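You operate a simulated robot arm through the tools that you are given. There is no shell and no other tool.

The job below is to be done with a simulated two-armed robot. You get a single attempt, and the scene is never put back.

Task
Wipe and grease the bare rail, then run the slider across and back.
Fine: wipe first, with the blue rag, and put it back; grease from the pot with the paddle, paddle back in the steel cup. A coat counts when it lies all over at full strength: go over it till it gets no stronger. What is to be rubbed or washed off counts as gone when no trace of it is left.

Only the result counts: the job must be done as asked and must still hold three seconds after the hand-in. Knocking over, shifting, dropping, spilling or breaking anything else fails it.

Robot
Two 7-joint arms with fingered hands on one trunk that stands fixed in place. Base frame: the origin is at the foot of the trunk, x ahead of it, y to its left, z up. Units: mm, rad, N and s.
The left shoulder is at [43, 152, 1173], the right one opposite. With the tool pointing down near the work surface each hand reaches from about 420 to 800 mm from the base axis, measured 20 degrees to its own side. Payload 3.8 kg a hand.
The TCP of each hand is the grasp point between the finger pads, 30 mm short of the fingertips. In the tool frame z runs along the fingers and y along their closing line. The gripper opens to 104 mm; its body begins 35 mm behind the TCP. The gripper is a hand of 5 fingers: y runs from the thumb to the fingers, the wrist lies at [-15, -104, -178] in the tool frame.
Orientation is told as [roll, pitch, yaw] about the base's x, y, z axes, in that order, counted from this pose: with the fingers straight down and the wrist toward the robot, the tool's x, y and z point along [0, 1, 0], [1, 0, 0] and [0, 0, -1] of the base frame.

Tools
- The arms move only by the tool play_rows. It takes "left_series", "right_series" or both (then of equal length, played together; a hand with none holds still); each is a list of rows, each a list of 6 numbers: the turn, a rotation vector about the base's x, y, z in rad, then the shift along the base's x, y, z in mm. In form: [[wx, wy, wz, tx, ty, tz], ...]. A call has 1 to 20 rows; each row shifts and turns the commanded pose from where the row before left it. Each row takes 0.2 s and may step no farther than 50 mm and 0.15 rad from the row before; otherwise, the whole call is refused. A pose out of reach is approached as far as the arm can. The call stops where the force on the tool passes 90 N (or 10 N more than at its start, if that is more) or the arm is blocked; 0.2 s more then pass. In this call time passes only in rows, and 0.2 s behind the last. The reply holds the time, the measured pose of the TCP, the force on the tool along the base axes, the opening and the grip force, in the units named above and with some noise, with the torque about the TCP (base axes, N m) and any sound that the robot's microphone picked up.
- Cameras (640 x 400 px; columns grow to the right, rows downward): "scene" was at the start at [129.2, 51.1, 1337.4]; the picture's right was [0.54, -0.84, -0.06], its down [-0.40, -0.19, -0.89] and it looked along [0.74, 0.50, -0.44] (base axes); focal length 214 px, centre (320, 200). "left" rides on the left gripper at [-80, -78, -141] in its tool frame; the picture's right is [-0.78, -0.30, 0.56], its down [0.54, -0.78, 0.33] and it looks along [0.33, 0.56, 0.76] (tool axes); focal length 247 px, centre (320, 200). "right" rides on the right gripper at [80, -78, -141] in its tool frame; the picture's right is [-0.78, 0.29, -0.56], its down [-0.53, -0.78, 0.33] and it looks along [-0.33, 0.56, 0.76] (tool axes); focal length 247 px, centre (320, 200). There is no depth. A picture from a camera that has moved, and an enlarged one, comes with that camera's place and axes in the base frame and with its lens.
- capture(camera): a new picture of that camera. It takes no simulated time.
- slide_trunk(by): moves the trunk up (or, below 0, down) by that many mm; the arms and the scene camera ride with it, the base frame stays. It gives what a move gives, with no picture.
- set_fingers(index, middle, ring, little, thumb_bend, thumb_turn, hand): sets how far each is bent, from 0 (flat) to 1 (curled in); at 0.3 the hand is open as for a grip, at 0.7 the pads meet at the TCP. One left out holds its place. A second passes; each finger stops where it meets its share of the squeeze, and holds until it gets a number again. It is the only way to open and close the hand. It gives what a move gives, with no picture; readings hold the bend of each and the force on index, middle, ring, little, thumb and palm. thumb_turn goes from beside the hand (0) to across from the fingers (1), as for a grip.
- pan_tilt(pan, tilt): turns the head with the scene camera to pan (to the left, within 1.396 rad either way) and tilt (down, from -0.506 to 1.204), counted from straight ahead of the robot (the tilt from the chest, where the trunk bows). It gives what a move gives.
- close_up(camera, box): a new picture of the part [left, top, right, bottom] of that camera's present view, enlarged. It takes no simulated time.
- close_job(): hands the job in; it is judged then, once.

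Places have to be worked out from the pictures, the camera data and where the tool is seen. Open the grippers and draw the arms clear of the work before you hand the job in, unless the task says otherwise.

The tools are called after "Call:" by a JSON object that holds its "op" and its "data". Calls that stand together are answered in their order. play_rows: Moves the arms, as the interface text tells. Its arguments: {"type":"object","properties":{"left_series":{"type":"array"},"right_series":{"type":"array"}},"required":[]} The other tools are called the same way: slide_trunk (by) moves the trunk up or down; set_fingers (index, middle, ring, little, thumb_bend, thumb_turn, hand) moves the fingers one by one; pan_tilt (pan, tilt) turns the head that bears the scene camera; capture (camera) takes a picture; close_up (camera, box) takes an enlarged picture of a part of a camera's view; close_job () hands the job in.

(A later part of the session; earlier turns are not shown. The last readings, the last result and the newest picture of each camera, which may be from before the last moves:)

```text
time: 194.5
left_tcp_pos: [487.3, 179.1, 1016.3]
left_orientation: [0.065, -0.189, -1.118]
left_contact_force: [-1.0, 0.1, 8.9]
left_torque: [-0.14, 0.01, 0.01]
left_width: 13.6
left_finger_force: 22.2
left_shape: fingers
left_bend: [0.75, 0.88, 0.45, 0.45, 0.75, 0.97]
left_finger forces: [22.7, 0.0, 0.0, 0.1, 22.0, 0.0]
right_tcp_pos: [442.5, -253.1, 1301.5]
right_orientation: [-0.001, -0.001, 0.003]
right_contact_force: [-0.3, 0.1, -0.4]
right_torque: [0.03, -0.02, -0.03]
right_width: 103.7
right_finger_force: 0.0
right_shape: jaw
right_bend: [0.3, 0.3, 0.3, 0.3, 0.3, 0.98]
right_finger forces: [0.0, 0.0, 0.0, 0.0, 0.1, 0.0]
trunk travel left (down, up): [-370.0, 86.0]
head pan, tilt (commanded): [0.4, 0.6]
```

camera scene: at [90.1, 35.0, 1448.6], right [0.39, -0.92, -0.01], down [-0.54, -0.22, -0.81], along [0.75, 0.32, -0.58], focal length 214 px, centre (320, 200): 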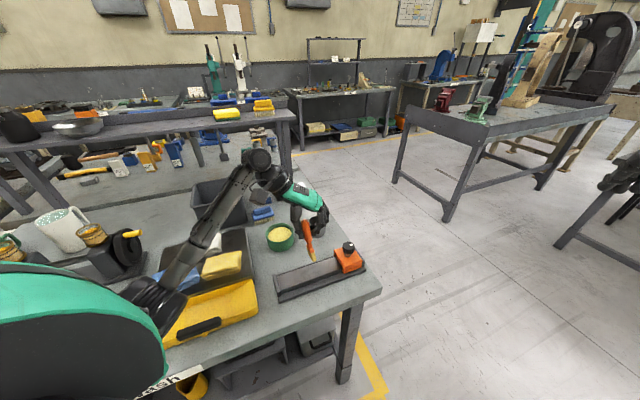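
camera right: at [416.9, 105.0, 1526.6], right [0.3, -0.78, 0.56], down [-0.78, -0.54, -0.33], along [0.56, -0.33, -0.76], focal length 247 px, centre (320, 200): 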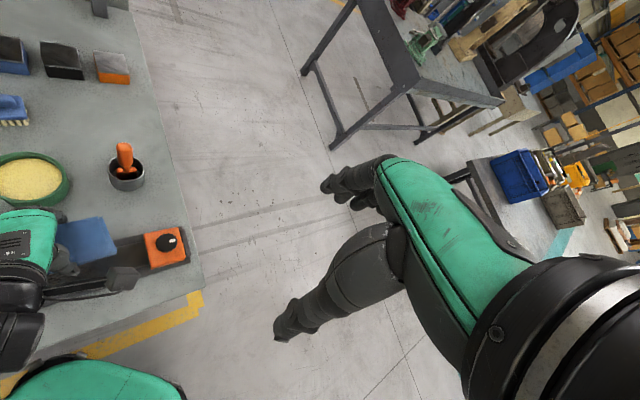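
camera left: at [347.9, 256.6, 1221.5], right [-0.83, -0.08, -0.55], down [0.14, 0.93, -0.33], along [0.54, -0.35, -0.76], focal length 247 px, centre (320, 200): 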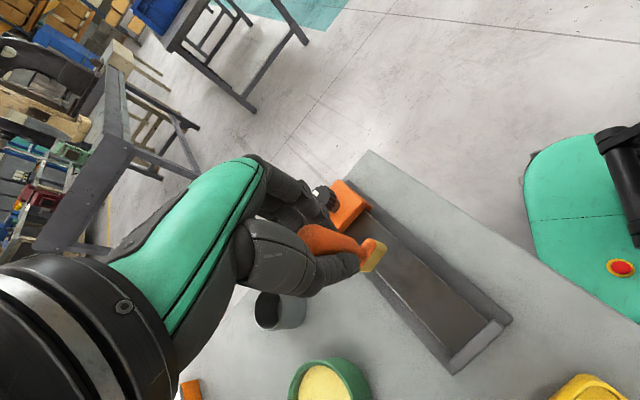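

Contact at 9 N by the slider. I wiggle across the rail to coat the corner, then drag toward the stop, following down slightly as the paddle leans.

Call:
{"op": "play_rows", "data": {"left_series": [[0, 0, 0, 4.3, 4.2, 0], [0, 0, 0, -4.3, -4.2, 0], [0, 0, 0, -4.3, -4.2, 0], [0, 0, 0, 4.3, 4.2, 0], [0, 0, 0, -5, 5.1, -1], [0, 0, 0, -6, 6.1, -1], [0, 0, 0, -7, 7.1, -0.5], [0, 0, 0, -7, 7.1, 0], [0, 0, 0, -7, 7.1, 0], [0, 0, 0, -7, 7.1, 0], [0, 0, 0, -7, 7.1, 0]]}}

Call:
{"op": "close_up", "data": {"camera": "scene", "box": [275, 210, 365, 290]}}

Call:
{"op": "close_up", "data": {"camera": "left", "box": [280, 100, 520, 340]}}

```text
time: 196.9
left_tcp_pos: [439.4, 227.9, 1012.0]
left_orientation: [0.061, -0.187, -1.119]
left_contact_force: [0.3, 0.1, 1.0]
left_torque: [-0.09, -0.09, -0.01]
left_width: 13.7
left_finger_force: 20.3
left_shape: fingers
left_bend: [0.75, 0.88, 0.45, 0.45, 0.73, 0.98]
left_finger forces: [20.1, 0.0, 0.0, 0.0, 19.4, 0.0]
right_tcp_pos: [443.9, -252.9, 1300.1]
right_orientation: [0.0, -0.001, 0.002]
right_contact_force: [-0.1, 0.3, 0.5]
right_torque: [0.0, 0.05, 0.0]
right_width: 103.6
right_finger_force: 0.1
right_shape: jaw
right_bend: [0.3, 0.3, 0.3, 0.3, 0.3, 0.98]
right_finger forces: [0.1, 0.0, 0.1, 0.0, 0.0, 0.0]
trunk travel left (down, up): [-370.0, 86.0]
head pan, tilt (commanded): [0.4, 0.6]
```

```text
5.00 times, centred on (320, 250) of scene
camera zoom: at [89.5, 35.2, 1448.6], right [0.39, -0.92, -0.01], down [-0.54, -0.22, -0.81], along [0.75, 0.32, -0.58], focal length 1072 px, centre (320, -50)
```

zoom: 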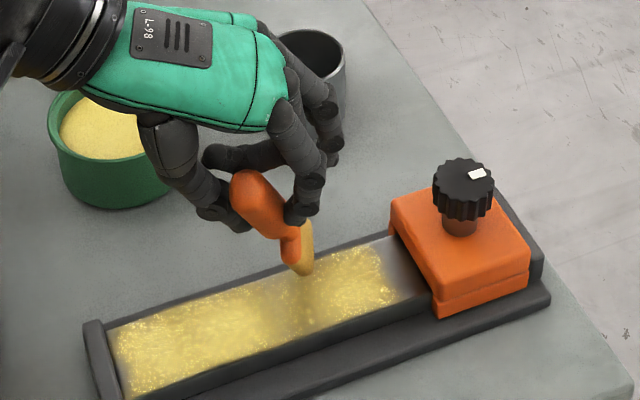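

```text
1.67 times, centred on (400, 220) of left
camera zoom: at [317.2, 281.7, 1131.7], right [-0.74, -0.16, -0.65], down [0.19, 0.88, -0.44], along [0.64, -0.45, -0.62], focal length 412 px, centre (187, 167)
```

zoom: 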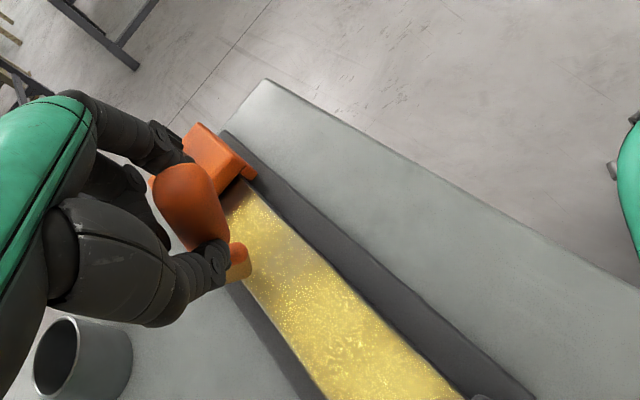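

The coat now reaches close to the slider. I lift to see how the paddle settles in the grip.

Call:
{"op": "play_rows", "data": {"left_series": [[0, 0, 0, 0, 0, 10], [0, 0, 0, 0, 0, 15]]}}

Call:
{"op": "close_up", "data": {"camera": "scene", "box": [275, 200, 365, 280]}}

Call:
{"op": "close_up", "data": {"camera": "left", "box": [260, 130, 440, 310]}}

```text
time: 197.5
left_tcp_pos: [442.6, 226.1, 1037.0]
left_orientation: [0.06, -0.188, -1.12]
left_contact_force: [-0.4, -0.8, -0.2]
left_torque: [0.01, -0.01, -0.01]
left_width: 13.5
left_finger_force: 20.0
left_shape: fingers
left_bend: [0.75, 0.88, 0.45, 0.45, 0.74, 0.97]
left_finger forces: [19.7, 0.0, 0.0, 0.0, 19.8, 0.0]
right_tcp_pos: [444.1, -252.1, 1301.1]
right_orientation: [0.001, 0.0, 0.001]
right_contact_force: [0.7, 0.1, -0.4]
right_torque: [0.0, 0.04, 0.04]
right_width: 103.6
right_finger_force: 0.0
right_shape: jaw
right_bend: [0.3, 0.3, 0.3, 0.3, 0.3, 0.98]
right_finger forces: [0.1, 0.1, 0.1, 0.0, 0.0, 0.0]
trunk travel left (down, up): [-370.0, 86.0]
head pan, tilt (commanded): [0.4, 0.6]
```

```text
5.00 times, centred on (320, 240) of scene
camera zoom: at [89.8, 35.0, 1448.6], right [0.39, -0.92, -0.01], down [-0.54, -0.22, -0.81], along [0.75, 0.32, -0.58], focal length 1072 px, centre (320, 0)
```

zoom: 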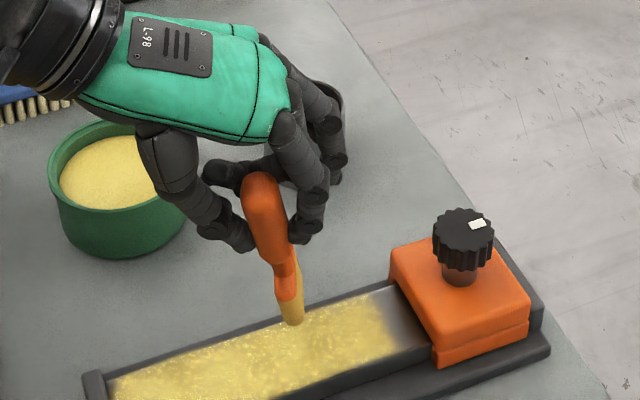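

```text
2.22 times, centred on (350, 220) of left
camera zoom: at [318.2, 280.0, 1157.1], right [-0.74, -0.16, -0.65], down [0.19, 0.88, -0.44], along [0.64, -0.45, -0.62], focal length 549 px, centre (253, 156)
```

zoom: 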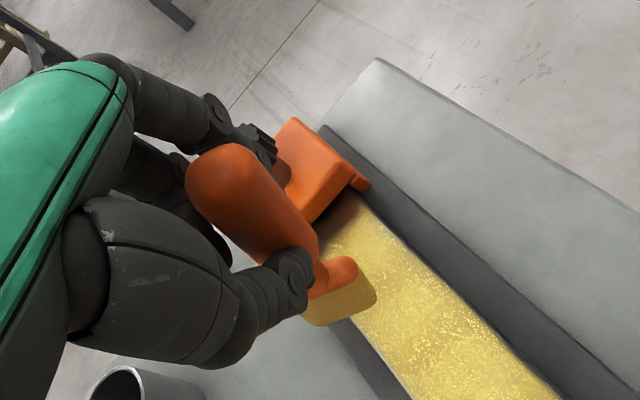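

The coat started about 10 mm short of the slider because the blade leaned. I reduce the hand's tilt so the blade stands upright and bring it right against the slider's face.

Call:
{"op": "play_rows", "data": {"left_series": [[0.046, 0.046, 0, 10, -12, 3], [0.046, 0.046, 0, 14, -17, 0], [0, 0, 0, 14, -17, 0], [0, 0, 0, 14, -17, 0]]}}

Call:
{"op": "close_up", "data": {"camera": "scene", "box": [285, 200, 365, 280]}}

Call:
{"op": "close_up", "data": {"camera": "left", "box": [260, 130, 440, 310]}}

```text
time: 198.5
left_tcp_pos: [496.5, 163.3, 1040.2]
left_orientation: [0.02, -0.064, -1.115]
left_contact_force: [0.0, -0.4, -0.7]
left_torque: [0.02, 0.0, -0.03]
left_width: 13.5
left_finger_force: 19.6
left_shape: fingers
left_bend: [0.75, 0.88, 0.45, 0.45, 0.74, 0.97]
left_finger forces: [19.8, 0.1, 0.0, 0.0, 19.8, 0.0]
right_tcp_pos: [444.9, -253.3, 1299.5]
right_orientation: [-0.001, 0.002, 0.002]
right_contact_force: [-0.1, -0.1, -0.5]
right_torque: [0.03, 0.0, 0.0]
right_width: 103.8
right_finger_force: 0.1
right_shape: jaw
right_bend: [0.3, 0.3, 0.3, 0.3, 0.3, 0.98]
right_finger forces: [0.1, 0.0, 0.0, 0.1, 0.0, 0.0]
trunk travel left (down, up): [-370.0, 86.0]
head pan, tilt (commanded): [0.4, 0.6]
```

```text
5.00 times, centred on (325, 240) of scene
camera zoom: at [90.6, 34.5, 1448.5], right [0.39, -0.92, -0.01], down [-0.54, -0.22, -0.81], along [0.75, 0.32, -0.58], focal length 1072 px, centre (295, 0)
```

zoom: 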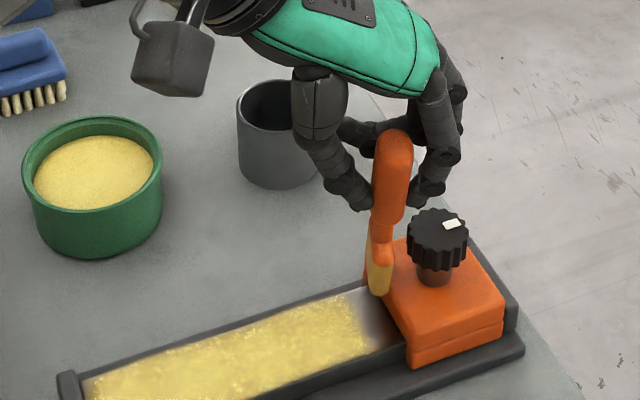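

```text
2.22 times, centred on (350, 220) of left
camera zoom: at [385.3, 204.5, 1176.1], right [-0.8, -0.11, -0.59], down [0.15, 0.92, -0.37], along [0.58, -0.39, -0.72], focal length 549 px, centre (253, 156)
```

zoom: 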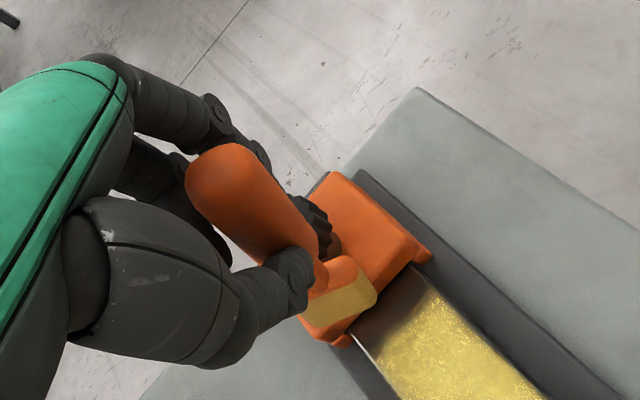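

The blade stands nearly upright; I back off 4.5 mm so it clears the slider's top edge and lower it to the rail directly in front of the slider.

Call:
{"op": "play_rows", "data": {"left_series": [[0, 0, 0, -3.5, 3.5, 0], [0, 0, 0, 0, 0, -10], [0, 0, 0, 0, 0, -6], [0, 0, 0, 0, 0, -3]]}}

Call:
{"op": "close_up", "data": {"camera": "scene", "box": [295, 210, 365, 280]}}

Call:
{"op": "close_up", "data": {"camera": "left", "box": [260, 130, 440, 310]}}

```text
time: 199.5
left_tcp_pos: [491.3, 167.9, 1020.9]
left_orientation: [0.021, -0.066, -1.114]
left_contact_force: [-0.1, -0.2, -0.1]
left_torque: [0.01, 0.04, 0.03]
left_width: 13.4
left_finger_force: 19.5
left_shape: fingers
left_bend: [0.75, 0.88, 0.45, 0.45, 0.74, 0.97]
left_finger forces: [19.9, 0.0, 0.1, 0.1, 19.9, 0.1]
right_tcp_pos: [443.4, -252.7, 1299.8]
right_orientation: [0.0, 0.003, 0.003]
right_contact_force: [0.2, -0.4, 0.5]
right_torque: [0.03, -0.03, 0.01]
right_width: 103.7
right_finger_force: 0.0
right_shape: jaw
right_bend: [0.3, 0.3, 0.3, 0.3, 0.3, 0.98]
right_finger forces: [0.0, 0.1, 0.0, 0.0, 0.0, 0.0]
trunk travel left (down, up): [-370.0, 86.0]
head pan, tilt (commanded): [0.4, 0.6]
```

```text
5.71 times, centred on (330, 245) of scene
camera zoom: at [89.9, 35.3, 1448.6], right [0.39, -0.92, -0.01], down [-0.54, -0.22, -0.81], along [0.75, 0.32, -0.58], focal length 1226 px, centre (263, -57)
```

zoom: 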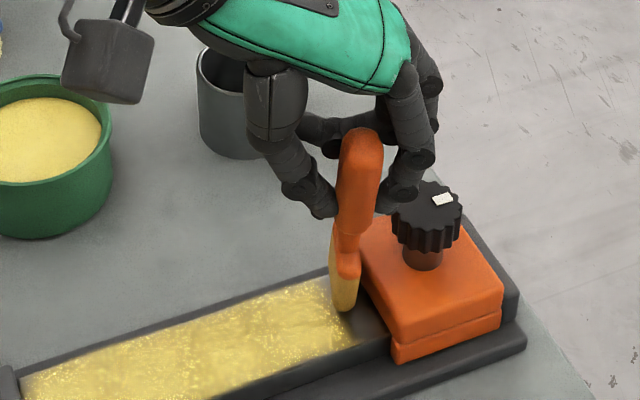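

```text
2.22 times, centred on (350, 220) of left
camera zoom: at [379.5, 210.1, 1155.5], right [-0.8, -0.11, -0.59], down [0.15, 0.92, -0.37], along [0.58, -0.39, -0.72], focal length 549 px, centre (253, 156)
```

zoom: 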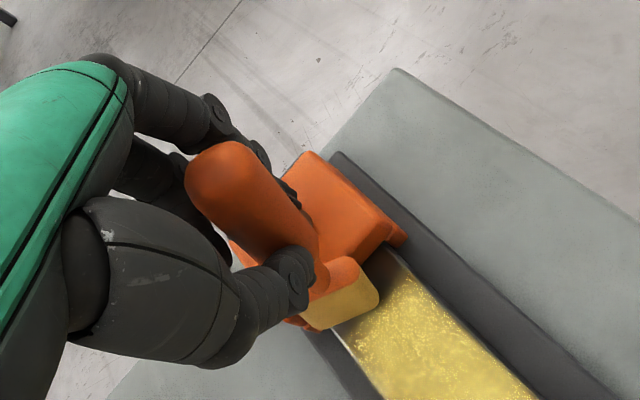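

About 6 mm still separate the blade from the slider. I lower to contact and slide forward until it touches the slider lightly, then wiggle across.

Call:
{"op": "play_rows", "data": {"left_series": [[0, 0, 0, 0, 0, -1.5], [0, 0, 0, 0, 0, -1.5], [0, 0, 0, 1.8, -1.8, 0], [0, 0, 0, 1.8, -1.8, 0], [0, 0, 0, 1.4, -1.4, 0]]}}

Call:
{"op": "close_up", "data": {"camera": "scene", "box": [295, 210, 365, 280]}}

Call:
{"op": "close_up", "data": {"camera": "left", "box": [260, 130, 440, 310]}}

```text
time: 200.7
left_tcp_pos: [496.8, 162.4, 1017.3]
left_orientation: [0.019, -0.065, -1.114]
left_contact_force: [0.1, 0.8, -0.2]
left_torque: [0.07, 0.02, 0.01]
left_width: 13.6
left_finger_force: 20.6
left_shape: fingers
left_bend: [0.74, 0.88, 0.45, 0.45, 0.75, 0.96]
left_finger forces: [20.1, 0.0, 0.0, 0.0, 20.7, 0.1]
right_tcp_pos: [444.3, -252.2, 1300.8]
right_orientation: [0.0, 0.002, 0.001]
right_contact_force: [0.5, -0.8, 0.0]
right_torque: [-0.01, 0.02, 0.02]
right_width: 103.5
right_finger_force: 0.1
right_shape: jaw
right_bend: [0.3, 0.3, 0.3, 0.3, 0.3, 0.98]
right_finger forces: [0.1, 0.0, 0.0, 0.0, 0.0, 0.0]
trunk travel left (down, up): [-370.0, 86.0]
head pan, tilt (commanded): [0.4, 0.6]
```

```text
5.71 times, centred on (330, 245) of scene
camera zoom: at [90.0, 35.2, 1448.6], right [0.39, -0.92, -0.01], down [-0.54, -0.22, -0.81], along [0.75, 0.32, -0.58], focal length 1226 px, centre (263, -57)
```

zoom: 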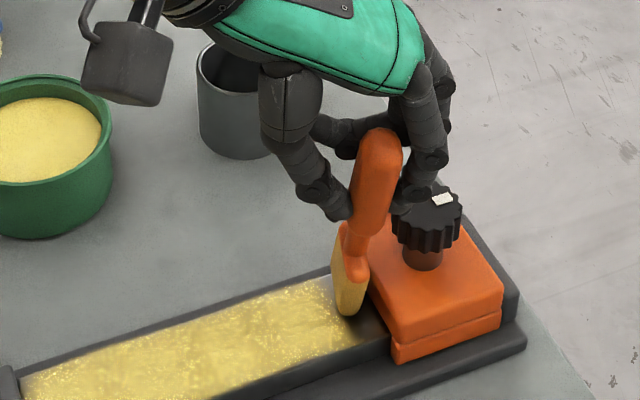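

```text
2.22 times, centred on (350, 220) of left
camera zoom: at [383.4, 204.6, 1153.2], right [-0.8, -0.11, -0.59], down [0.15, 0.92, -0.37], along [0.58, -0.39, -0.72], focal length 549 px, centre (253, 156)
```

zoom: 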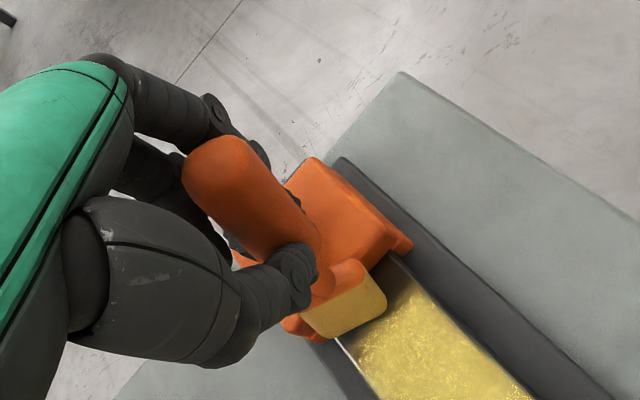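

The paddle leans lightly with its forward lower edge near the slider base but without pressing yet. I lower a little more for contact and wiggle across.

Call:
{"op": "play_rows", "data": {"left_series": [[0, 0, 0, 0, 0, -1.5], [0, 0, 0, 0, 0, -1]]}}

```text
time: 201.3
left_tcp_pos: [494.9, 163.6, 1017.0]
left_orientation: [0.021, -0.064, -1.113]
left_contact_force: [-0.2, 0.4, 4.4]
left_torque: [-0.04, 0.01, 0.01]
left_width: 13.2
left_finger_force: 21.3
left_shape: fingers
left_bend: [0.74, 0.88, 0.45, 0.45, 0.75, 0.96]
left_finger forces: [21.1, 0.0, 0.0, 0.0, 21.9, 0.0]
right_tcp_pos: [443.1, -252.5, 1300.6]
right_orientation: [0.0, 0.0, 0.002]
right_contact_force: [0.5, 0.1, -0.5]
right_torque: [0.01, 0.0, 0.0]
right_width: 103.3
right_finger_force: 0.0
right_shape: jaw
right_bend: [0.3, 0.3, 0.3, 0.3, 0.3, 0.98]
right_finger forces: [0.0, 0.0, 0.0, 0.1, 0.0, 0.0]
trunk travel left (down, up): [-370.0, 86.0]
head pan, tilt (commanded): [0.4, 0.6]
```

Contact at 4 N. I push 2 mm toward the slider and sweep sideways across the rail, then look.

Call:
{"op": "play_rows", "data": {"left_series": [[0, 0, 0, 1.4, -1.4, -0.5], [0, 0, 0, 4.3, 4.2, 0], [0, 0, 0, -4.3, -4.2, 0], [0, 0, 0, -4.3, -4.2, 0], [0, 0, 0, 4.3, 4.2, 0], [0, 0, 0, 4.3, 4.2, 0], [0, 0, 0, -4.3, -4.2, 0]]}}

Call:
{"op": "close_up", "data": {"camera": "scene", "box": [295, 210, 365, 280]}}

Call:
{"op": "close_up", "data": {"camera": "left", "box": [260, 130, 440, 310]}}

```text
time: 202.9
left_tcp_pos: [495.9, 159.6, 1015.3]
left_orientation: [0.024, -0.066, -1.115]
left_contact_force: [-1.1, 2.0, 17.3]
left_torque: [-0.03, 0.05, -0.01]
left_width: 13.4
left_finger_force: 26.0
left_shape: fingers
left_bend: [0.74, 0.88, 0.45, 0.45, 0.76, 0.96]
left_finger forces: [24.3, 0.1, 0.0, 0.1, 27.0, 0.0]
right_tcp_pos: [441.0, -252.9, 1301.1]
right_orientation: [0.002, -0.001, 0.001]
right_contact_force: [0.6, 0.7, 0.0]
right_torque: [-0.02, 0.0, -0.01]
right_width: 103.7
right_finger_force: 0.2
right_shape: jaw
right_bend: [0.3, 0.3, 0.3, 0.3, 0.3, 0.98]
right_finger forces: [0.0, 0.0, 0.0, 0.0, 0.1, 0.1]
trunk travel left (down, up): [-370.0, 86.0]
head pan, tilt (commanded): [0.4, 0.6]
```

```text
5.71 times, centred on (330, 245) of scene
camera zoom: at [87.3, 34.5, 1448.8], right [0.39, -0.92, -0.01], down [-0.54, -0.22, -0.81], along [0.75, 0.32, -0.58], focal length 1226 px, centre (263, -57)
```

zoom: 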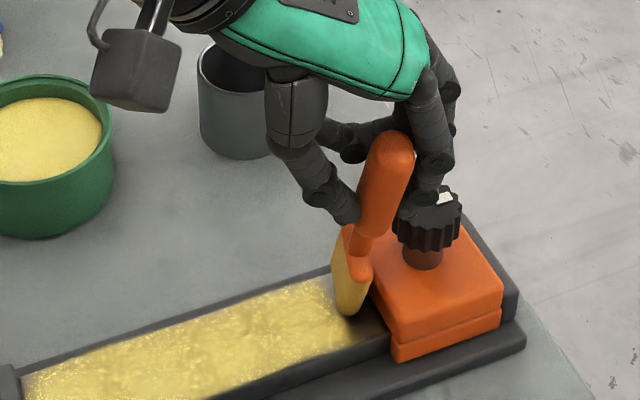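

```text
2.22 times, centred on (350, 220) of left
camera zoom: at [382.9, 201.8, 1150.4], right [-0.8, -0.11, -0.59], down [0.15, 0.92, -0.37], along [0.58, -0.39, -0.72], focal length 549 px, centre (253, 156)
```

zoom: 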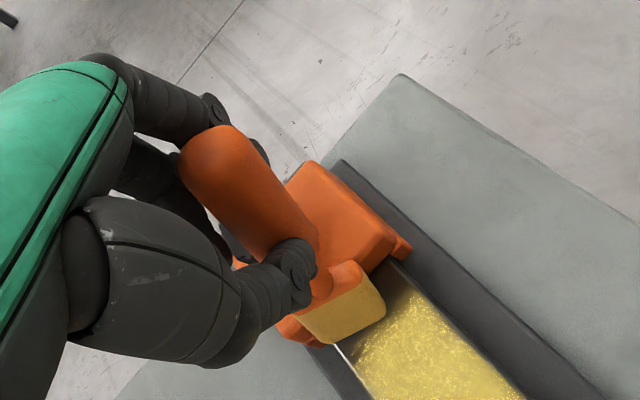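

The force rose to 17 N, so I ease up and drag away from the slider to see how far the coat reaches now.

Call:
{"op": "play_rows", "data": {"left_series": [[0, 0, 0, -2, 2, 1], [0, 0, 0, -5, 5.1, 0.5], [0, 0, 0, -7, 7.1, 0], [0, 0, 0, -7, 7.1, 0], [0, 0, 0, -7, 7.1, 0], [0, 0, 0, -7, 7.1, 0]]}}

Call:
{"op": "close_up", "data": {"camera": "scene", "box": [295, 210, 365, 280]}}

Call:
{"op": "close_up", "data": {"camera": "left", "box": [280, 100, 460, 280]}}

```text
time: 204.3
left_tcp_pos: [461.4, 196.9, 1016.8]
left_orientation: [0.017, -0.062, -1.113]
left_contact_force: [-0.2, 0.9, 0.8]
left_torque: [-0.01, 0.01, 0.01]
left_width: 13.7
left_finger_force: 20.1
left_shape: fingers
left_bend: [0.75, 0.88, 0.45, 0.45, 0.74, 0.97]
left_finger forces: [19.6, 0.0, 0.0, 0.0, 19.6, 0.1]
right_tcp_pos: [443.9, -253.2, 1300.7]
right_orientation: [0.002, -0.001, 0.003]
right_contact_force: [0.3, -0.4, 0.3]
right_torque: [-0.02, 0.01, 0.02]
right_width: 103.7
right_finger_force: 0.1
right_shape: jaw
right_bend: [0.3, 0.3, 0.3, 0.3, 0.3, 0.98]
right_finger forces: [0.0, 0.1, 0.1, 0.0, 0.0, 0.1]
trunk travel left (down, up): [-370.0, 86.0]
head pan, tilt (commanded): [0.4, 0.6]
```

```text
5.71 times, centred on (330, 245) of scene
camera zoom: at [89.6, 35.4, 1448.5], right [0.39, -0.92, -0.01], down [-0.54, -0.22, -0.81], along [0.75, 0.32, -0.58], focal length 1226 px, centre (263, -57)
```

zoom: 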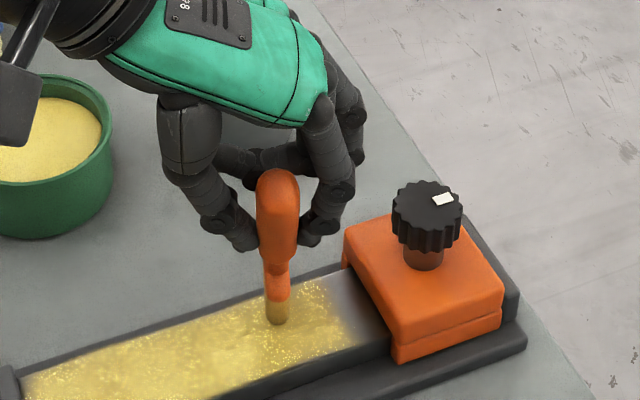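

```text
2.22 times, centred on (370, 190) of left
camera zoom: at [349.5, 239.0, 1151.2], right [-0.8, -0.11, -0.59], down [0.15, 0.92, -0.37], along [0.58, -0.39, -0.72], focal length 549 px, centre (209, 222)
```

zoom: 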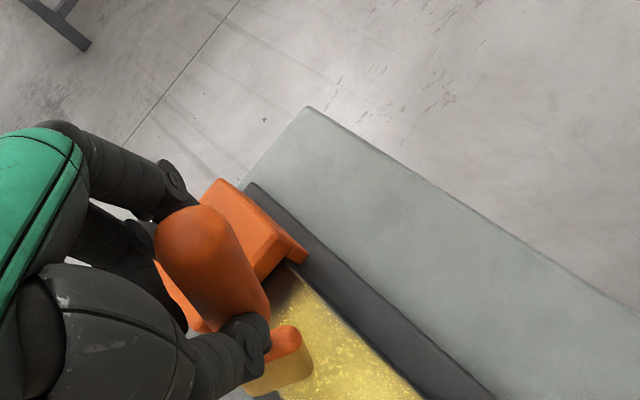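

The coat ends at a line about 15 mm short of the slider although the blade pressed right there, so the treated face evidently ends at that line. I go on with full-length passes to strengthen the coat, dragging to the near stop.

Call:
{"op": "play_rows", "data": {"left_series": [[0, 0, 0, -6, 7.5, -1.5], [0, 0, 0, -6.7, 6.9, -1], [0, 0, 0, -6.7, 6.9, 0], [0, 0, 0, -6.7, 6.9, 0], [0, 0, 0, -6.7, 6.9, 0], [0, 0, 0, -6.7, 6.9, 0], [0, 0, 0, -6.7, 6.9, 0], [0, 0, 0, -6.7, 6.9, 0], [0, 0, 0, -6.7, 6.9, 0], [0, 0, 0, -6.7, 6.9, 0], [0, 0, 0, -6.7, 6.9, 0]]}}

Call:
{"op": "close_up", "data": {"camera": "scene", "box": [265, 220, 365, 310]}}

Call:
{"op": "close_up", "data": {"camera": "left", "box": [280, 100, 520, 340]}}

```text
time: 206.7
left_tcp_pos: [388.2, 273.3, 1013.8]
left_orientation: [0.018, -0.064, -1.114]
left_contact_force: [0.5, 0.7, 0.3]
left_torque: [-0.01, -0.05, -0.01]
left_width: 13.6
left_finger_force: 20.1
left_shape: fingers
left_bend: [0.75, 0.88, 0.45, 0.45, 0.74, 0.97]
left_finger forces: [20.2, 0.0, 0.0, 0.1, 19.7, 0.1]
right_tcp_pos: [443.7, -252.5, 1301.3]
right_orientation: [0.001, 0.0, 0.002]
right_contact_force: [0.3, -0.5, -1.0]
right_torque: [-0.01, -0.01, -0.02]
right_width: 103.5
right_finger_force: 0.2
right_shape: jaw
right_bend: [0.3, 0.3, 0.3, 0.3, 0.3, 0.98]
right_finger forces: [0.1, 0.0, 0.0, 0.1, 0.0, 0.0]
trunk travel left (down, up): [-370.0, 86.0]
head pan, tilt (commanded): [0.4, 0.6]
```

```text
4.44 times, centred on (315, 265) of scene
camera zoom: at [89.6, 35.2, 1448.6], right [0.39, -0.92, -0.01], down [-0.54, -0.22, -0.81], along [0.75, 0.32, -0.58], focal length 953 px, centre (342, -89)
```

zoom: 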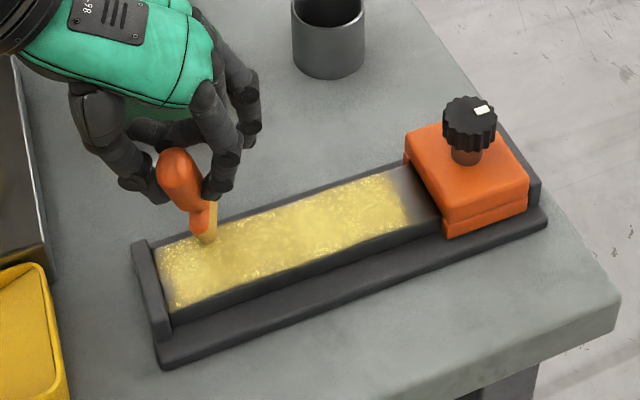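

```text
1.67 times, centred on (400, 220) of left
camera zoom: at [276.6, 315.4, 1148.7], right [-0.8, -0.11, -0.59], down [0.15, 0.92, -0.37], along [0.58, -0.39, -0.72], focal length 412 px, centre (187, 167)
```

zoom: 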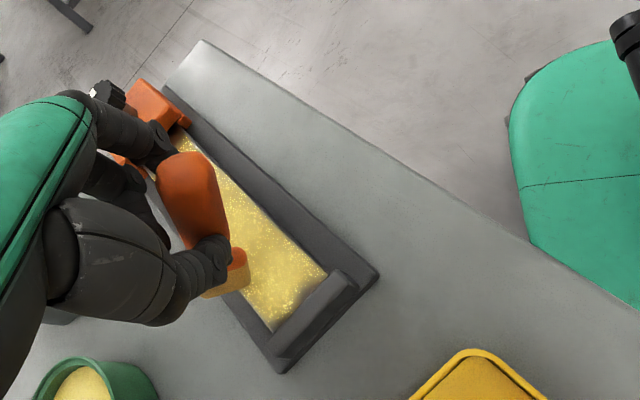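

The coat is rich now, but the paddle has swung sideways in the two-point pinch. I lift it and look at how it hangs.

Call:
{"op": "play_rows", "data": {"left_series": [[0, 0, 0, 0, 0, 15], [0, 0, 0, 5, -5, 20]]}}

Call:
{"op": "close_up", "data": {"camera": "scene", "box": [265, 190, 355, 280]}}

Call:
{"op": "close_up", "data": {"camera": "left", "box": [270, 130, 430, 310]}}

```text
time: 207.3
left_tcp_pos: [393.9, 269.4, 1048.5]
left_orientation: [0.017, -0.065, -1.113]
left_contact_force: [0.2, -0.1, -0.8]
left_torque: [0.03, -0.01, -0.04]
left_width: 13.5
left_finger_force: 19.5
left_shape: fingers
left_bend: [0.75, 0.88, 0.45, 0.45, 0.75, 0.97]
left_finger forces: [19.6, 0.1, 0.0, 0.0, 19.5, 0.0]
right_tcp_pos: [444.8, -252.3, 1300.1]
right_orientation: [0.002, 0.002, 0.001]
right_contact_force: [-0.5, 0.5, 0.1]
right_torque: [-0.01, 0.0, -0.03]
right_width: 103.8
right_finger_force: 0.0
right_shape: jaw
right_bend: [0.3, 0.3, 0.3, 0.3, 0.3, 0.98]
right_finger forces: [0.0, 0.0, 0.0, 0.0, 0.0, 0.1]
trunk travel left (down, up): [-370.0, 86.0]
head pan, tilt (commanded): [0.4, 0.6]
```

```text
4.44 times, centred on (310, 235) of scene
camera zoom: at [90.1, 34.8, 1448.6], right [0.39, -0.92, -0.01], down [-0.54, -0.22, -0.81], along [0.75, 0.32, -0.58], focal length 953 px, centre (364, 44)
```

zoom: 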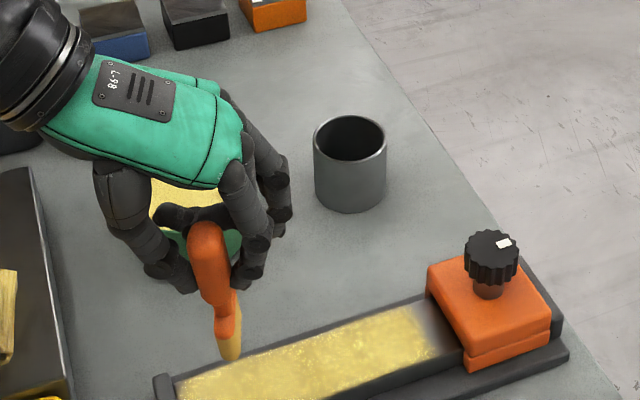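

```text
2.22 times, centred on (350, 220) of left
camera zoom: at [282.8, 310.4, 1183.9], right [-0.8, -0.11, -0.59], down [0.15, 0.92, -0.37], along [0.58, -0.39, -0.72], focal length 549 px, centre (253, 156)
```

zoom: 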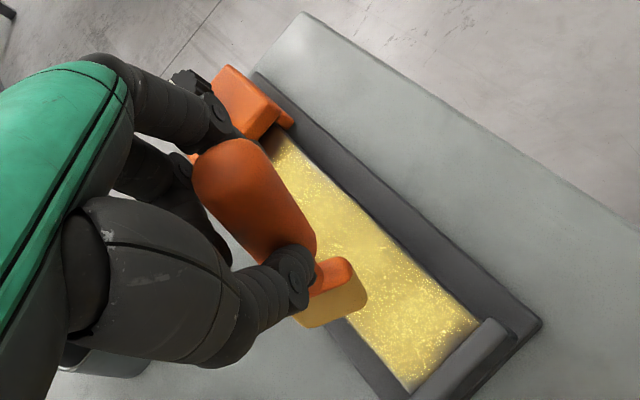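

The paddle hangs about 8° toward the far side. I tilt the hand to level the blade's edge across the rail and set it down near the stop for another pass.

Call:
{"op": "play_rows", "data": {"left_series": [[-0.049, 0.05, 0, 0, 0, 0], [-0.049, 0.05, 0, 0, 0, 0]]}}

Call:
{"op": "close_up", "data": {"camera": "scene", "box": [265, 190, 355, 280]}}

Call:
{"op": "close_up", "data": {"camera": "left", "box": [270, 130, 430, 310]}}

```text
time: 207.9
left_tcp_pos: [394.5, 269.0, 1048.4]
left_orientation: [-0.115, -0.109, -1.103]
left_contact_force: [-0.7, 0.1, -0.5]
left_torque: [-0.02, -0.02, -0.01]
left_width: 13.5
left_finger_force: 19.7
left_shape: fingers
left_bend: [0.75, 0.88, 0.45, 0.45, 0.75, 0.97]
left_finger forces: [19.6, 0.1, 0.1, 0.1, 19.7, 0.0]
right_tcp_pos: [444.2, -252.7, 1301.4]
right_orientation: [-0.001, 0.001, 0.003]
right_contact_force: [-0.6, 0.6, 0.0]
right_torque: [-0.02, -0.03, 0.02]
right_width: 103.8
right_finger_force: 0.0
right_shape: jaw
right_bend: [0.3, 0.3, 0.3, 0.3, 0.3, 0.98]
right_finger forces: [0.0, 0.0, 0.0, 0.0, 0.1, 0.0]
trunk travel left (down, up): [-370.0, 86.0]
head pan, tilt (commanded): [0.4, 0.6]
```

```text
4.44 times, centred on (310, 235) of scene
camera zoom: at [90.4, 35.2, 1448.5], right [0.39, -0.92, -0.01], down [-0.54, -0.22, -0.81], along [0.75, 0.32, -0.58], focal length 953 px, centre (364, 44)
```

zoom: 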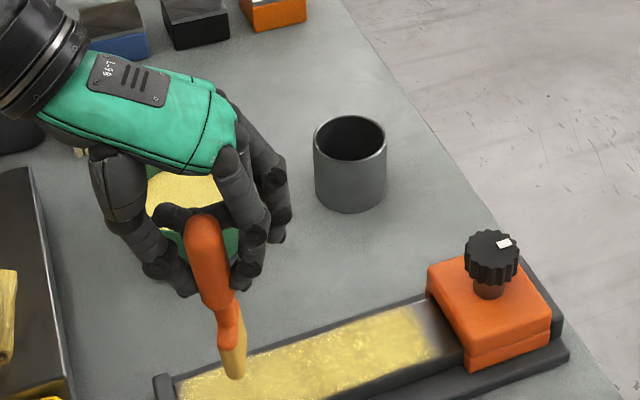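

```text
2.22 times, centred on (350, 220) of left
camera zoom: at [296.3, 324.8, 1190.1], right [-0.86, -0.16, -0.49], down [0.11, 0.87, -0.47], along [0.51, -0.46, -0.73], focal length 549 px, centre (253, 156)
```

zoom: 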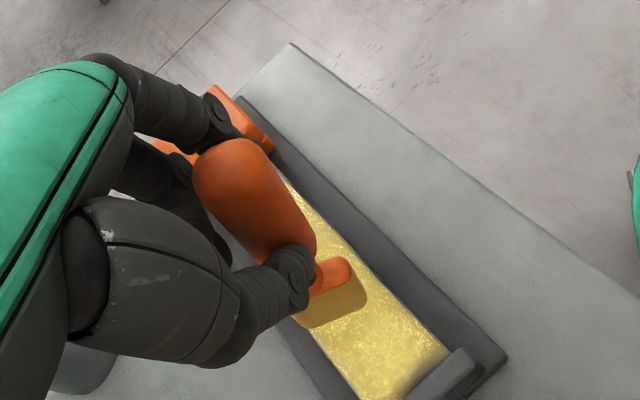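

The blade hangs level now, at about s = 37, n = −7. I shift it to the stop end on the far side of centre and lower it to contact.

Call:
{"op": "play_rows", "data": {"left_series": [[0, 0, 0, -9.7, 28.3, 0], [0, 0, 0, 0, 0, -18], [0, 0, 0, 0, 0, -6], [0, 0, 0, 0, 0, -3]]}}

Call:
{"op": "close_up", "data": {"camera": "scene", "box": [255, 210, 345, 300]}}

Call:
{"op": "close_up", "data": {"camera": "left", "box": [270, 130, 430, 310]}}

```text
time: 208.9
left_tcp_pos: [386.3, 296.2, 1023.6]
left_orientation: [-0.114, -0.109, -1.101]
left_contact_force: [-0.4, 0.6, -0.5]
left_torque: [0.0, -0.01, 0.01]
left_width: 13.5
left_finger_force: 19.8
left_shape: fingers
left_bend: [0.75, 0.88, 0.45, 0.45, 0.75, 0.97]
left_finger forces: [19.7, 0.0, 0.0, 0.0, 19.8, 0.0]
right_tcp_pos: [444.0, -253.5, 1301.0]
right_orientation: [0.0, 0.0, 0.001]
right_contact_force: [-0.2, 0.0, 0.9]
right_torque: [-0.06, -0.03, 0.0]
right_width: 103.6
right_finger_force: 0.0
right_shape: jaw
right_bend: [0.3, 0.3, 0.3, 0.3, 0.3, 0.98]
right_finger forces: [0.0, 0.0, 0.1, 0.0, 0.0, 0.0]
trunk travel left (down, up): [-370.0, 86.0]
head pan, tilt (commanded): [0.4, 0.6]
```

```text
4.44 times, centred on (300, 255) of scene
camera zoom: at [89.6, 35.4, 1448.6], right [0.39, -0.92, -0.01], down [-0.54, -0.22, -0.81], along [0.75, 0.32, -0.58], focal length 953 px, centre (409, -44)
```

zoom: 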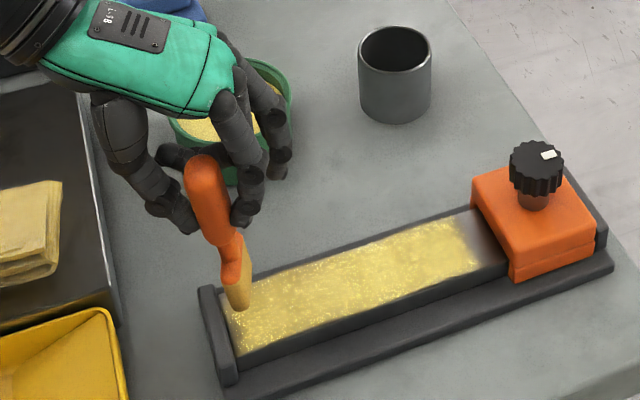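

```text
2.22 times, centred on (350, 220) of left
camera zoom: at [287.6, 352.2, 1163.8], right [-0.85, -0.16, -0.49], down [0.11, 0.87, -0.47], along [0.51, -0.46, -0.73], focal length 549 px, centre (253, 156)
```

zoom: 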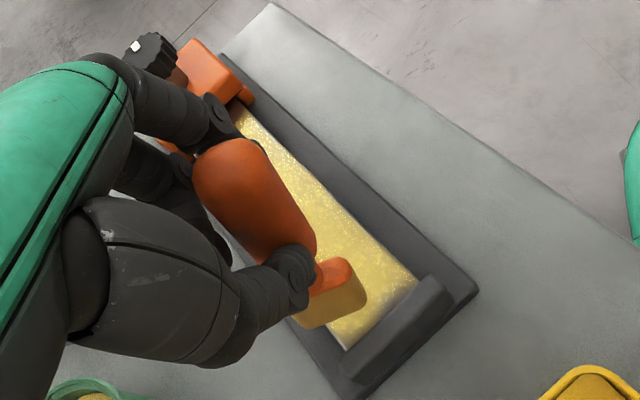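

Blade at s ≈ 12, n ≈ +8, just above the rail. I lower to contact.

Call:
{"op": "play_rows", "data": {"left_series": [[0, 0, 0, 0, 0, -2], [0, 0, 0, 0, 0, -1.5], [0, 0, 0, 0, 0, -1.5]]}}

```text
time: 209.7
left_tcp_pos: [385.6, 296.4, 1017.4]
left_orientation: [-0.115, -0.109, -1.101]
left_contact_force: [-0.1, 0.3, 0.1]
left_torque: [-0.02, 0.05, -0.02]
left_width: 13.4
left_finger_force: 19.2
left_shape: fingers
left_bend: [0.75, 0.88, 0.45, 0.45, 0.75, 0.97]
left_finger forces: [19.7, 0.0, 0.0, 0.0, 19.6, 0.1]
right_tcp_pos: [444.1, -252.4, 1301.2]
right_orientation: [0.0, 0.001, 0.0]
right_contact_force: [-0.2, -0.6, 0.0]
right_torque: [0.02, 0.01, 0.0]
right_width: 103.9
right_finger_force: 0.1
right_shape: jaw
right_bend: [0.3, 0.3, 0.3, 0.3, 0.3, 0.98]
right_finger forces: [0.1, 0.0, 0.0, 0.1, 0.0, 0.0]
trunk travel left (down, up): [-370.0, 86.0]
head pan, tilt (commanded): [0.4, 0.6]
```

Call:
{"op": "play_rows", "data": {"left_series": [[0, 0, 0, 0, 0, -1.5], [0, 0, 0, 0, 0, -1.5]]}}

```text
time: 210.3
left_tcp_pos: [385.4, 297.0, 1015.4]
left_orientation: [-0.113, -0.108, -1.1]
left_contact_force: [-0.5, -0.1, 4.8]
left_torque: [-0.08, 0.01, 0.0]
left_width: 13.3
left_finger_force: 21.5
left_shape: fingers
left_bend: [0.75, 0.88, 0.45, 0.45, 0.75, 0.97]
left_finger forces: [21.2, 0.1, 0.1, 0.0, 20.8, 0.0]
right_tcp_pos: [442.7, -253.0, 1300.3]
right_orientation: [0.001, 0.0, 0.001]
right_contact_force: [0.2, 0.1, -0.2]
right_torque: [0.0, 0.03, -0.01]
right_width: 103.8
right_finger_force: 0.1
right_shape: jaw
right_bend: [0.3, 0.3, 0.3, 0.3, 0.3, 0.98]
right_finger forces: [0.0, 0.0, 0.0, 0.1, 0.0, 0.1]
trunk travel left (down, up): [-370.0, 86.0]
head pan, tilt (commanded): [0.4, 0.6]
```

Contact at 5 N. I sweep across the rail at the stop, then push forward along the far half to the end of the coat.

Call:
{"op": "play_rows", "data": {"left_series": [[0, 0, 0, -5, -4.9, 0], [0, 0, 0, -5, -4.9, 0], [0, 0, 0, -2, 2, 0], [0, 0, 0, 5, 4.9, 0], [0, 0, 0, 5, 4.9, 0], [0, 0, 0, 7, -7.1, -0.5], [0, 0, 0, 7, -7.1, -0.5], [0, 0, 0, 7, -7.1, 0], [0, 0, 0, 7, -7.1, 0], [0, 0, 0, 7, -7.1, 0], [0, 0, 0, 7, -7.1, 0], [0, 0, 0, 7, -7.1, 0], [0, 0, 0, 7, -7.1, 0]]}}

Call:
{"op": "close_up", "data": {"camera": "scene", "box": [265, 210, 355, 300]}}

Call:
{"op": "close_up", "data": {"camera": "left", "box": [270, 130, 470, 330]}}

```text
time: 213.1
left_tcp_pos: [438.2, 241.8, 1015.2]
left_orientation: [-0.114, -0.108, -1.101]
left_contact_force: [-1.9, 1.5, 8.4]
left_torque: [0.11, 0.3, -0.05]
left_width: 13.6
left_finger_force: 24.5
left_shape: fingers
left_bend: [0.74, 0.88, 0.45, 0.45, 0.76, 0.95]
left_finger forces: [22.4, 0.0, 0.1, 0.1, 25.8, 0.0]
right_tcp_pos: [443.4, -252.9, 1301.6]
right_orientation: [0.0, 0.0, 0.001]
right_contact_force: [-0.1, 0.7, 0.0]
right_torque: [-0.02, -0.02, 0.01]
right_width: 103.9
right_finger_force: 0.1
right_shape: jaw
right_bend: [0.3, 0.3, 0.3, 0.3, 0.3, 0.98]
right_finger forces: [0.0, 0.0, 0.1, 0.1, 0.0, 0.1]
trunk travel left (down, up): [-370.0, 86.0]
head pan, tilt (commanded): [0.4, 0.6]
```

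```text
4.44 times, centred on (310, 255) of scene
camera zoom: at [88.9, 34.9, 1448.6], right [0.39, -0.92, -0.01], down [-0.54, -0.22, -0.81], along [0.75, 0.32, -0.58], focal length 953 px, centre (364, -44)
```

zoom: 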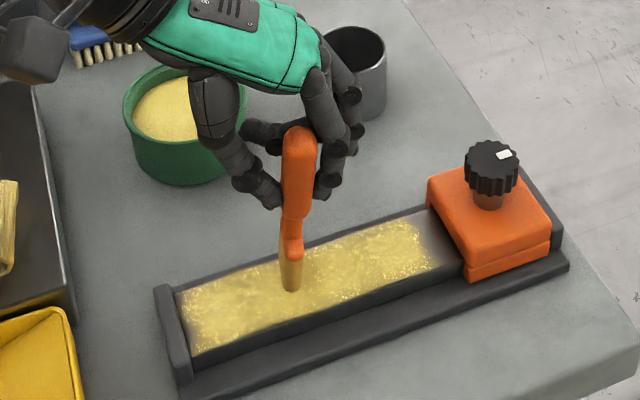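

```text
2.00 times, centred on (370, 230) of left
camera zoom: at [339.7, 297.1, 1155.3], right [-0.85, -0.16, -0.49], down [0.11, 0.87, -0.47], along [0.51, -0.46, -0.73], focal length 494 px, centre (220, 140)
```

zoom: 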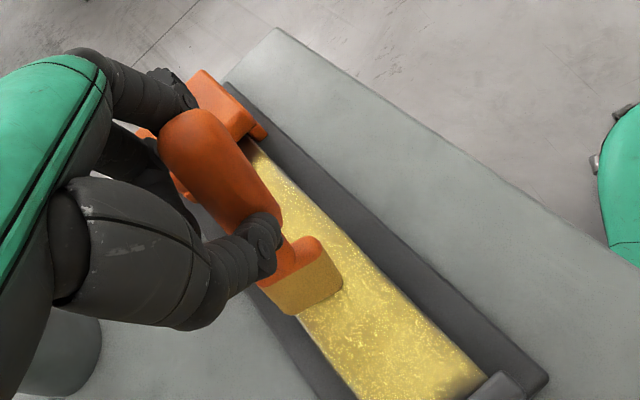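

The blade looks less loaded and the last pass added little, so I fetch fresh grease: lift and carry the paddle to the pot.

Call:
{"op": "play_rows", "data": {"left_series": [[0, 0, 0, 0, 0, 20], [0, 0, 0, 0, 0, 30], [0, 0, 0, 0, 0, 40], [0, 0, 0, 18, 29, 5], [0, 0, 0, 19, 30, 0], [0, 0, 0, 19, 30, 0], [0, 0, 0, 19, 30, 0], [0, 0, 0, 19, 30, 0]]}}

Call:
{"op": "close_up", "data": {"camera": "scene", "box": [230, 150, 350, 260]}}

Call:
{"op": "capture", "data": {"camera": "left"}}

Call:
{"op": "close_up", "data": {"camera": "scene", "box": [265, 220, 365, 310]}}

```text
time: 214.9
left_tcp_pos: [534.2, 390.0, 1109.0]
left_orientation: [-0.117, -0.108, -1.104]
left_contact_force: [0.5, -0.3, -0.2]
left_torque: [-0.01, -0.01, 0.01]
left_width: 13.5
left_finger_force: 20.6
left_shape: fingers
left_bend: [0.74, 0.88, 0.45, 0.45, 0.76, 0.95]
left_finger forces: [20.8, 0.0, 0.1, 0.0, 20.7, 0.0]
right_tcp_pos: [446.0, -252.3, 1300.1]
right_orientation: [-0.002, 0.001, 0.002]
right_contact_force: [-0.6, -0.4, 0.0]
right_torque: [-0.01, -0.03, 0.04]
right_width: 103.8
right_finger_force: 0.2
right_shape: jaw
right_bend: [0.3, 0.3, 0.3, 0.3, 0.3, 0.98]
right_finger forces: [0.1, 0.1, 0.0, 0.0, 0.0, 0.0]
trunk travel left (down, up): [-370.0, 86.0]
head pan, tilt (commanded): [0.4, 0.6]
```

```text
3.64 times, centred on (290, 205) of scene
camera zoom: at [91.0, 35.5, 1448.5], right [0.39, -0.92, -0.01], down [-0.54, -0.22, -0.81], along [0.75, 0.32, -0.58], focal length 780 px, centre (429, 182)
```

zoom: 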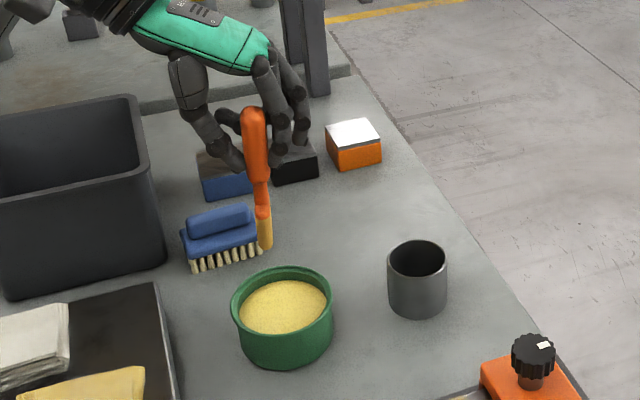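

```text
taken
camera left: at [435.5, 446.4, 1249.8], right [-0.86, -0.16, -0.49], down [0.11, 0.87, -0.47], along [0.51, -0.46, -0.73], focal length 247 px, centre (320, 200)
```

left: 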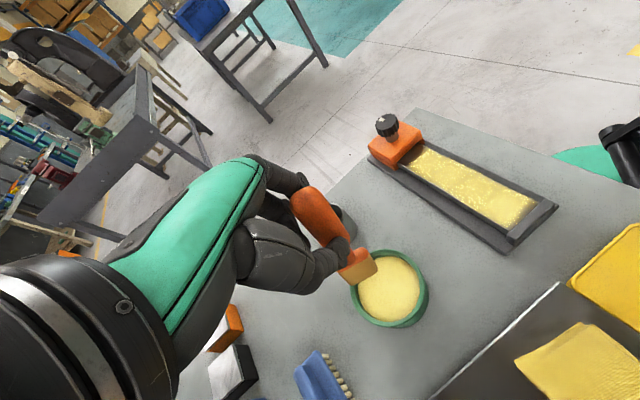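

```text
4.44 times, centred on (315, 265) of scene
camera zoom: at [91.0, 35.5, 1448.5], right [0.39, -0.92, -0.01], down [-0.54, -0.22, -0.81], along [0.75, 0.32, -0.58], focal length 953 px, centre (342, -89)
```

zoom: 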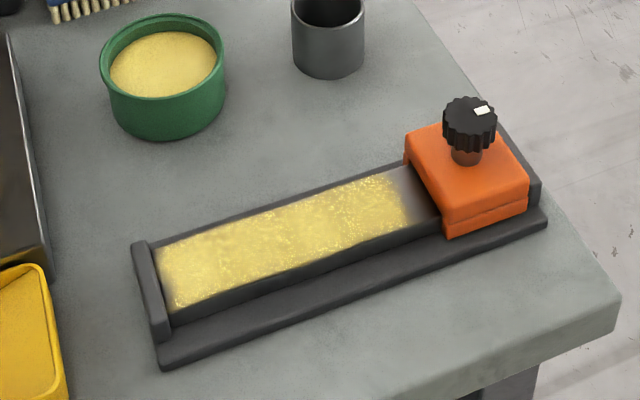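

Here the whole coat is visible. I enlarge it to judge evenness, and check the blade over the pot.

Call:
{"op": "close_up", "data": {"camera": "scene", "box": [275, 250, 335, 300]}}

Call:
{"op": "close_up", "data": {"camera": "scene", "box": [315, 240, 365, 285]}}

Call:
{"op": "close_up", "data": {"camera": "left", "box": [370, 130, 550, 250]}}

Call:
{"op": "close_up", "data": {"camera": "left", "box": [280, 180, 440, 340]}}

```text
8.00 times, centred on (305, 275) of scene
camera zoom: at [91.0, 35.5, 1448.5], right [0.39, -0.92, -0.01], down [-0.54, -0.22, -0.81], along [0.75, 0.32, -0.58], focal length 1716 px, centre (440, -400)
```

zoom: 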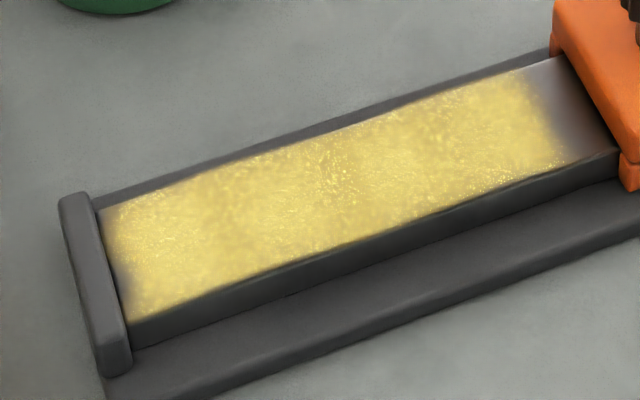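

```text
8.89 times, centred on (340, 262) of scene
camera zoom: at [91.0, 35.5, 1448.5], right [0.39, -0.92, -0.01], down [-0.54, -0.22, -0.81], along [0.75, 0.32, -0.58], focal length 1906 px, centre (142, -356)
```

zoom: 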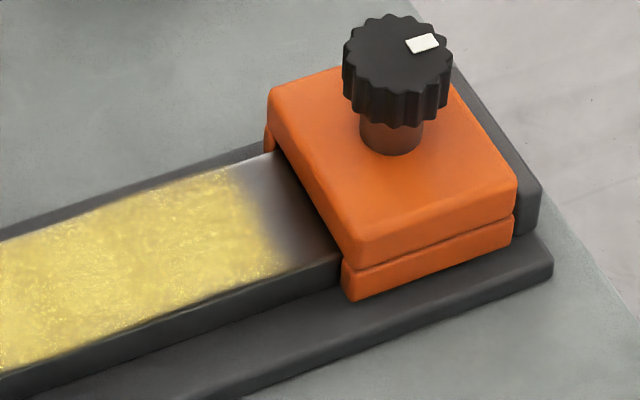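

```text
3.33 times, centred on (460, 190) of left
camera zoom: at [435.5, 446.4, 1249.8], right [-0.86, -0.16, -0.49], down [0.11, 0.87, -0.47], along [0.51, -0.46, -0.73], focal length 823 px, centre (-147, 233)
```

zoom: 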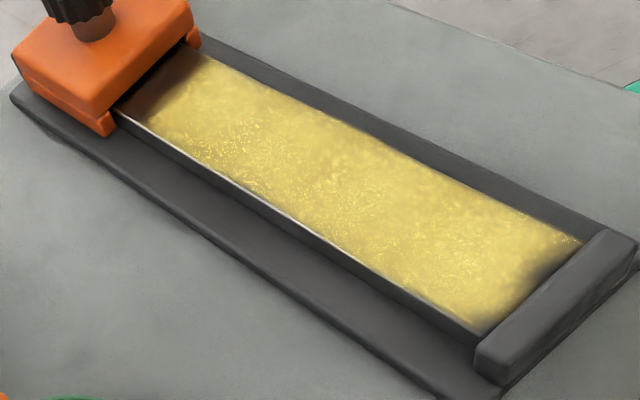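

```text
2.50 times, centred on (360, 260) of left
camera zoom: at [435.5, 446.4, 1249.8], right [-0.86, -0.16, -0.49], down [0.11, 0.87, -0.47], along [0.51, -0.46, -0.73], focal length 617 px, centre (220, 50)
```

zoom: 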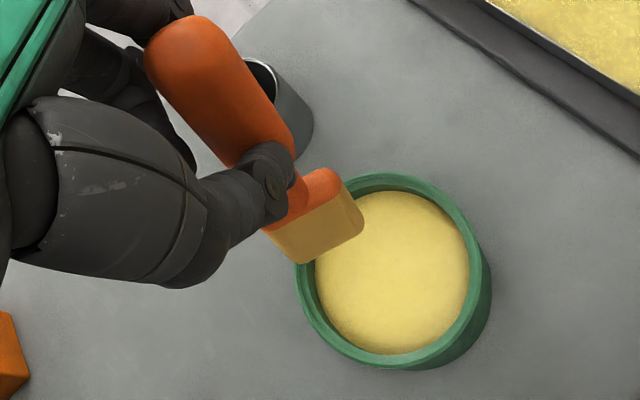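

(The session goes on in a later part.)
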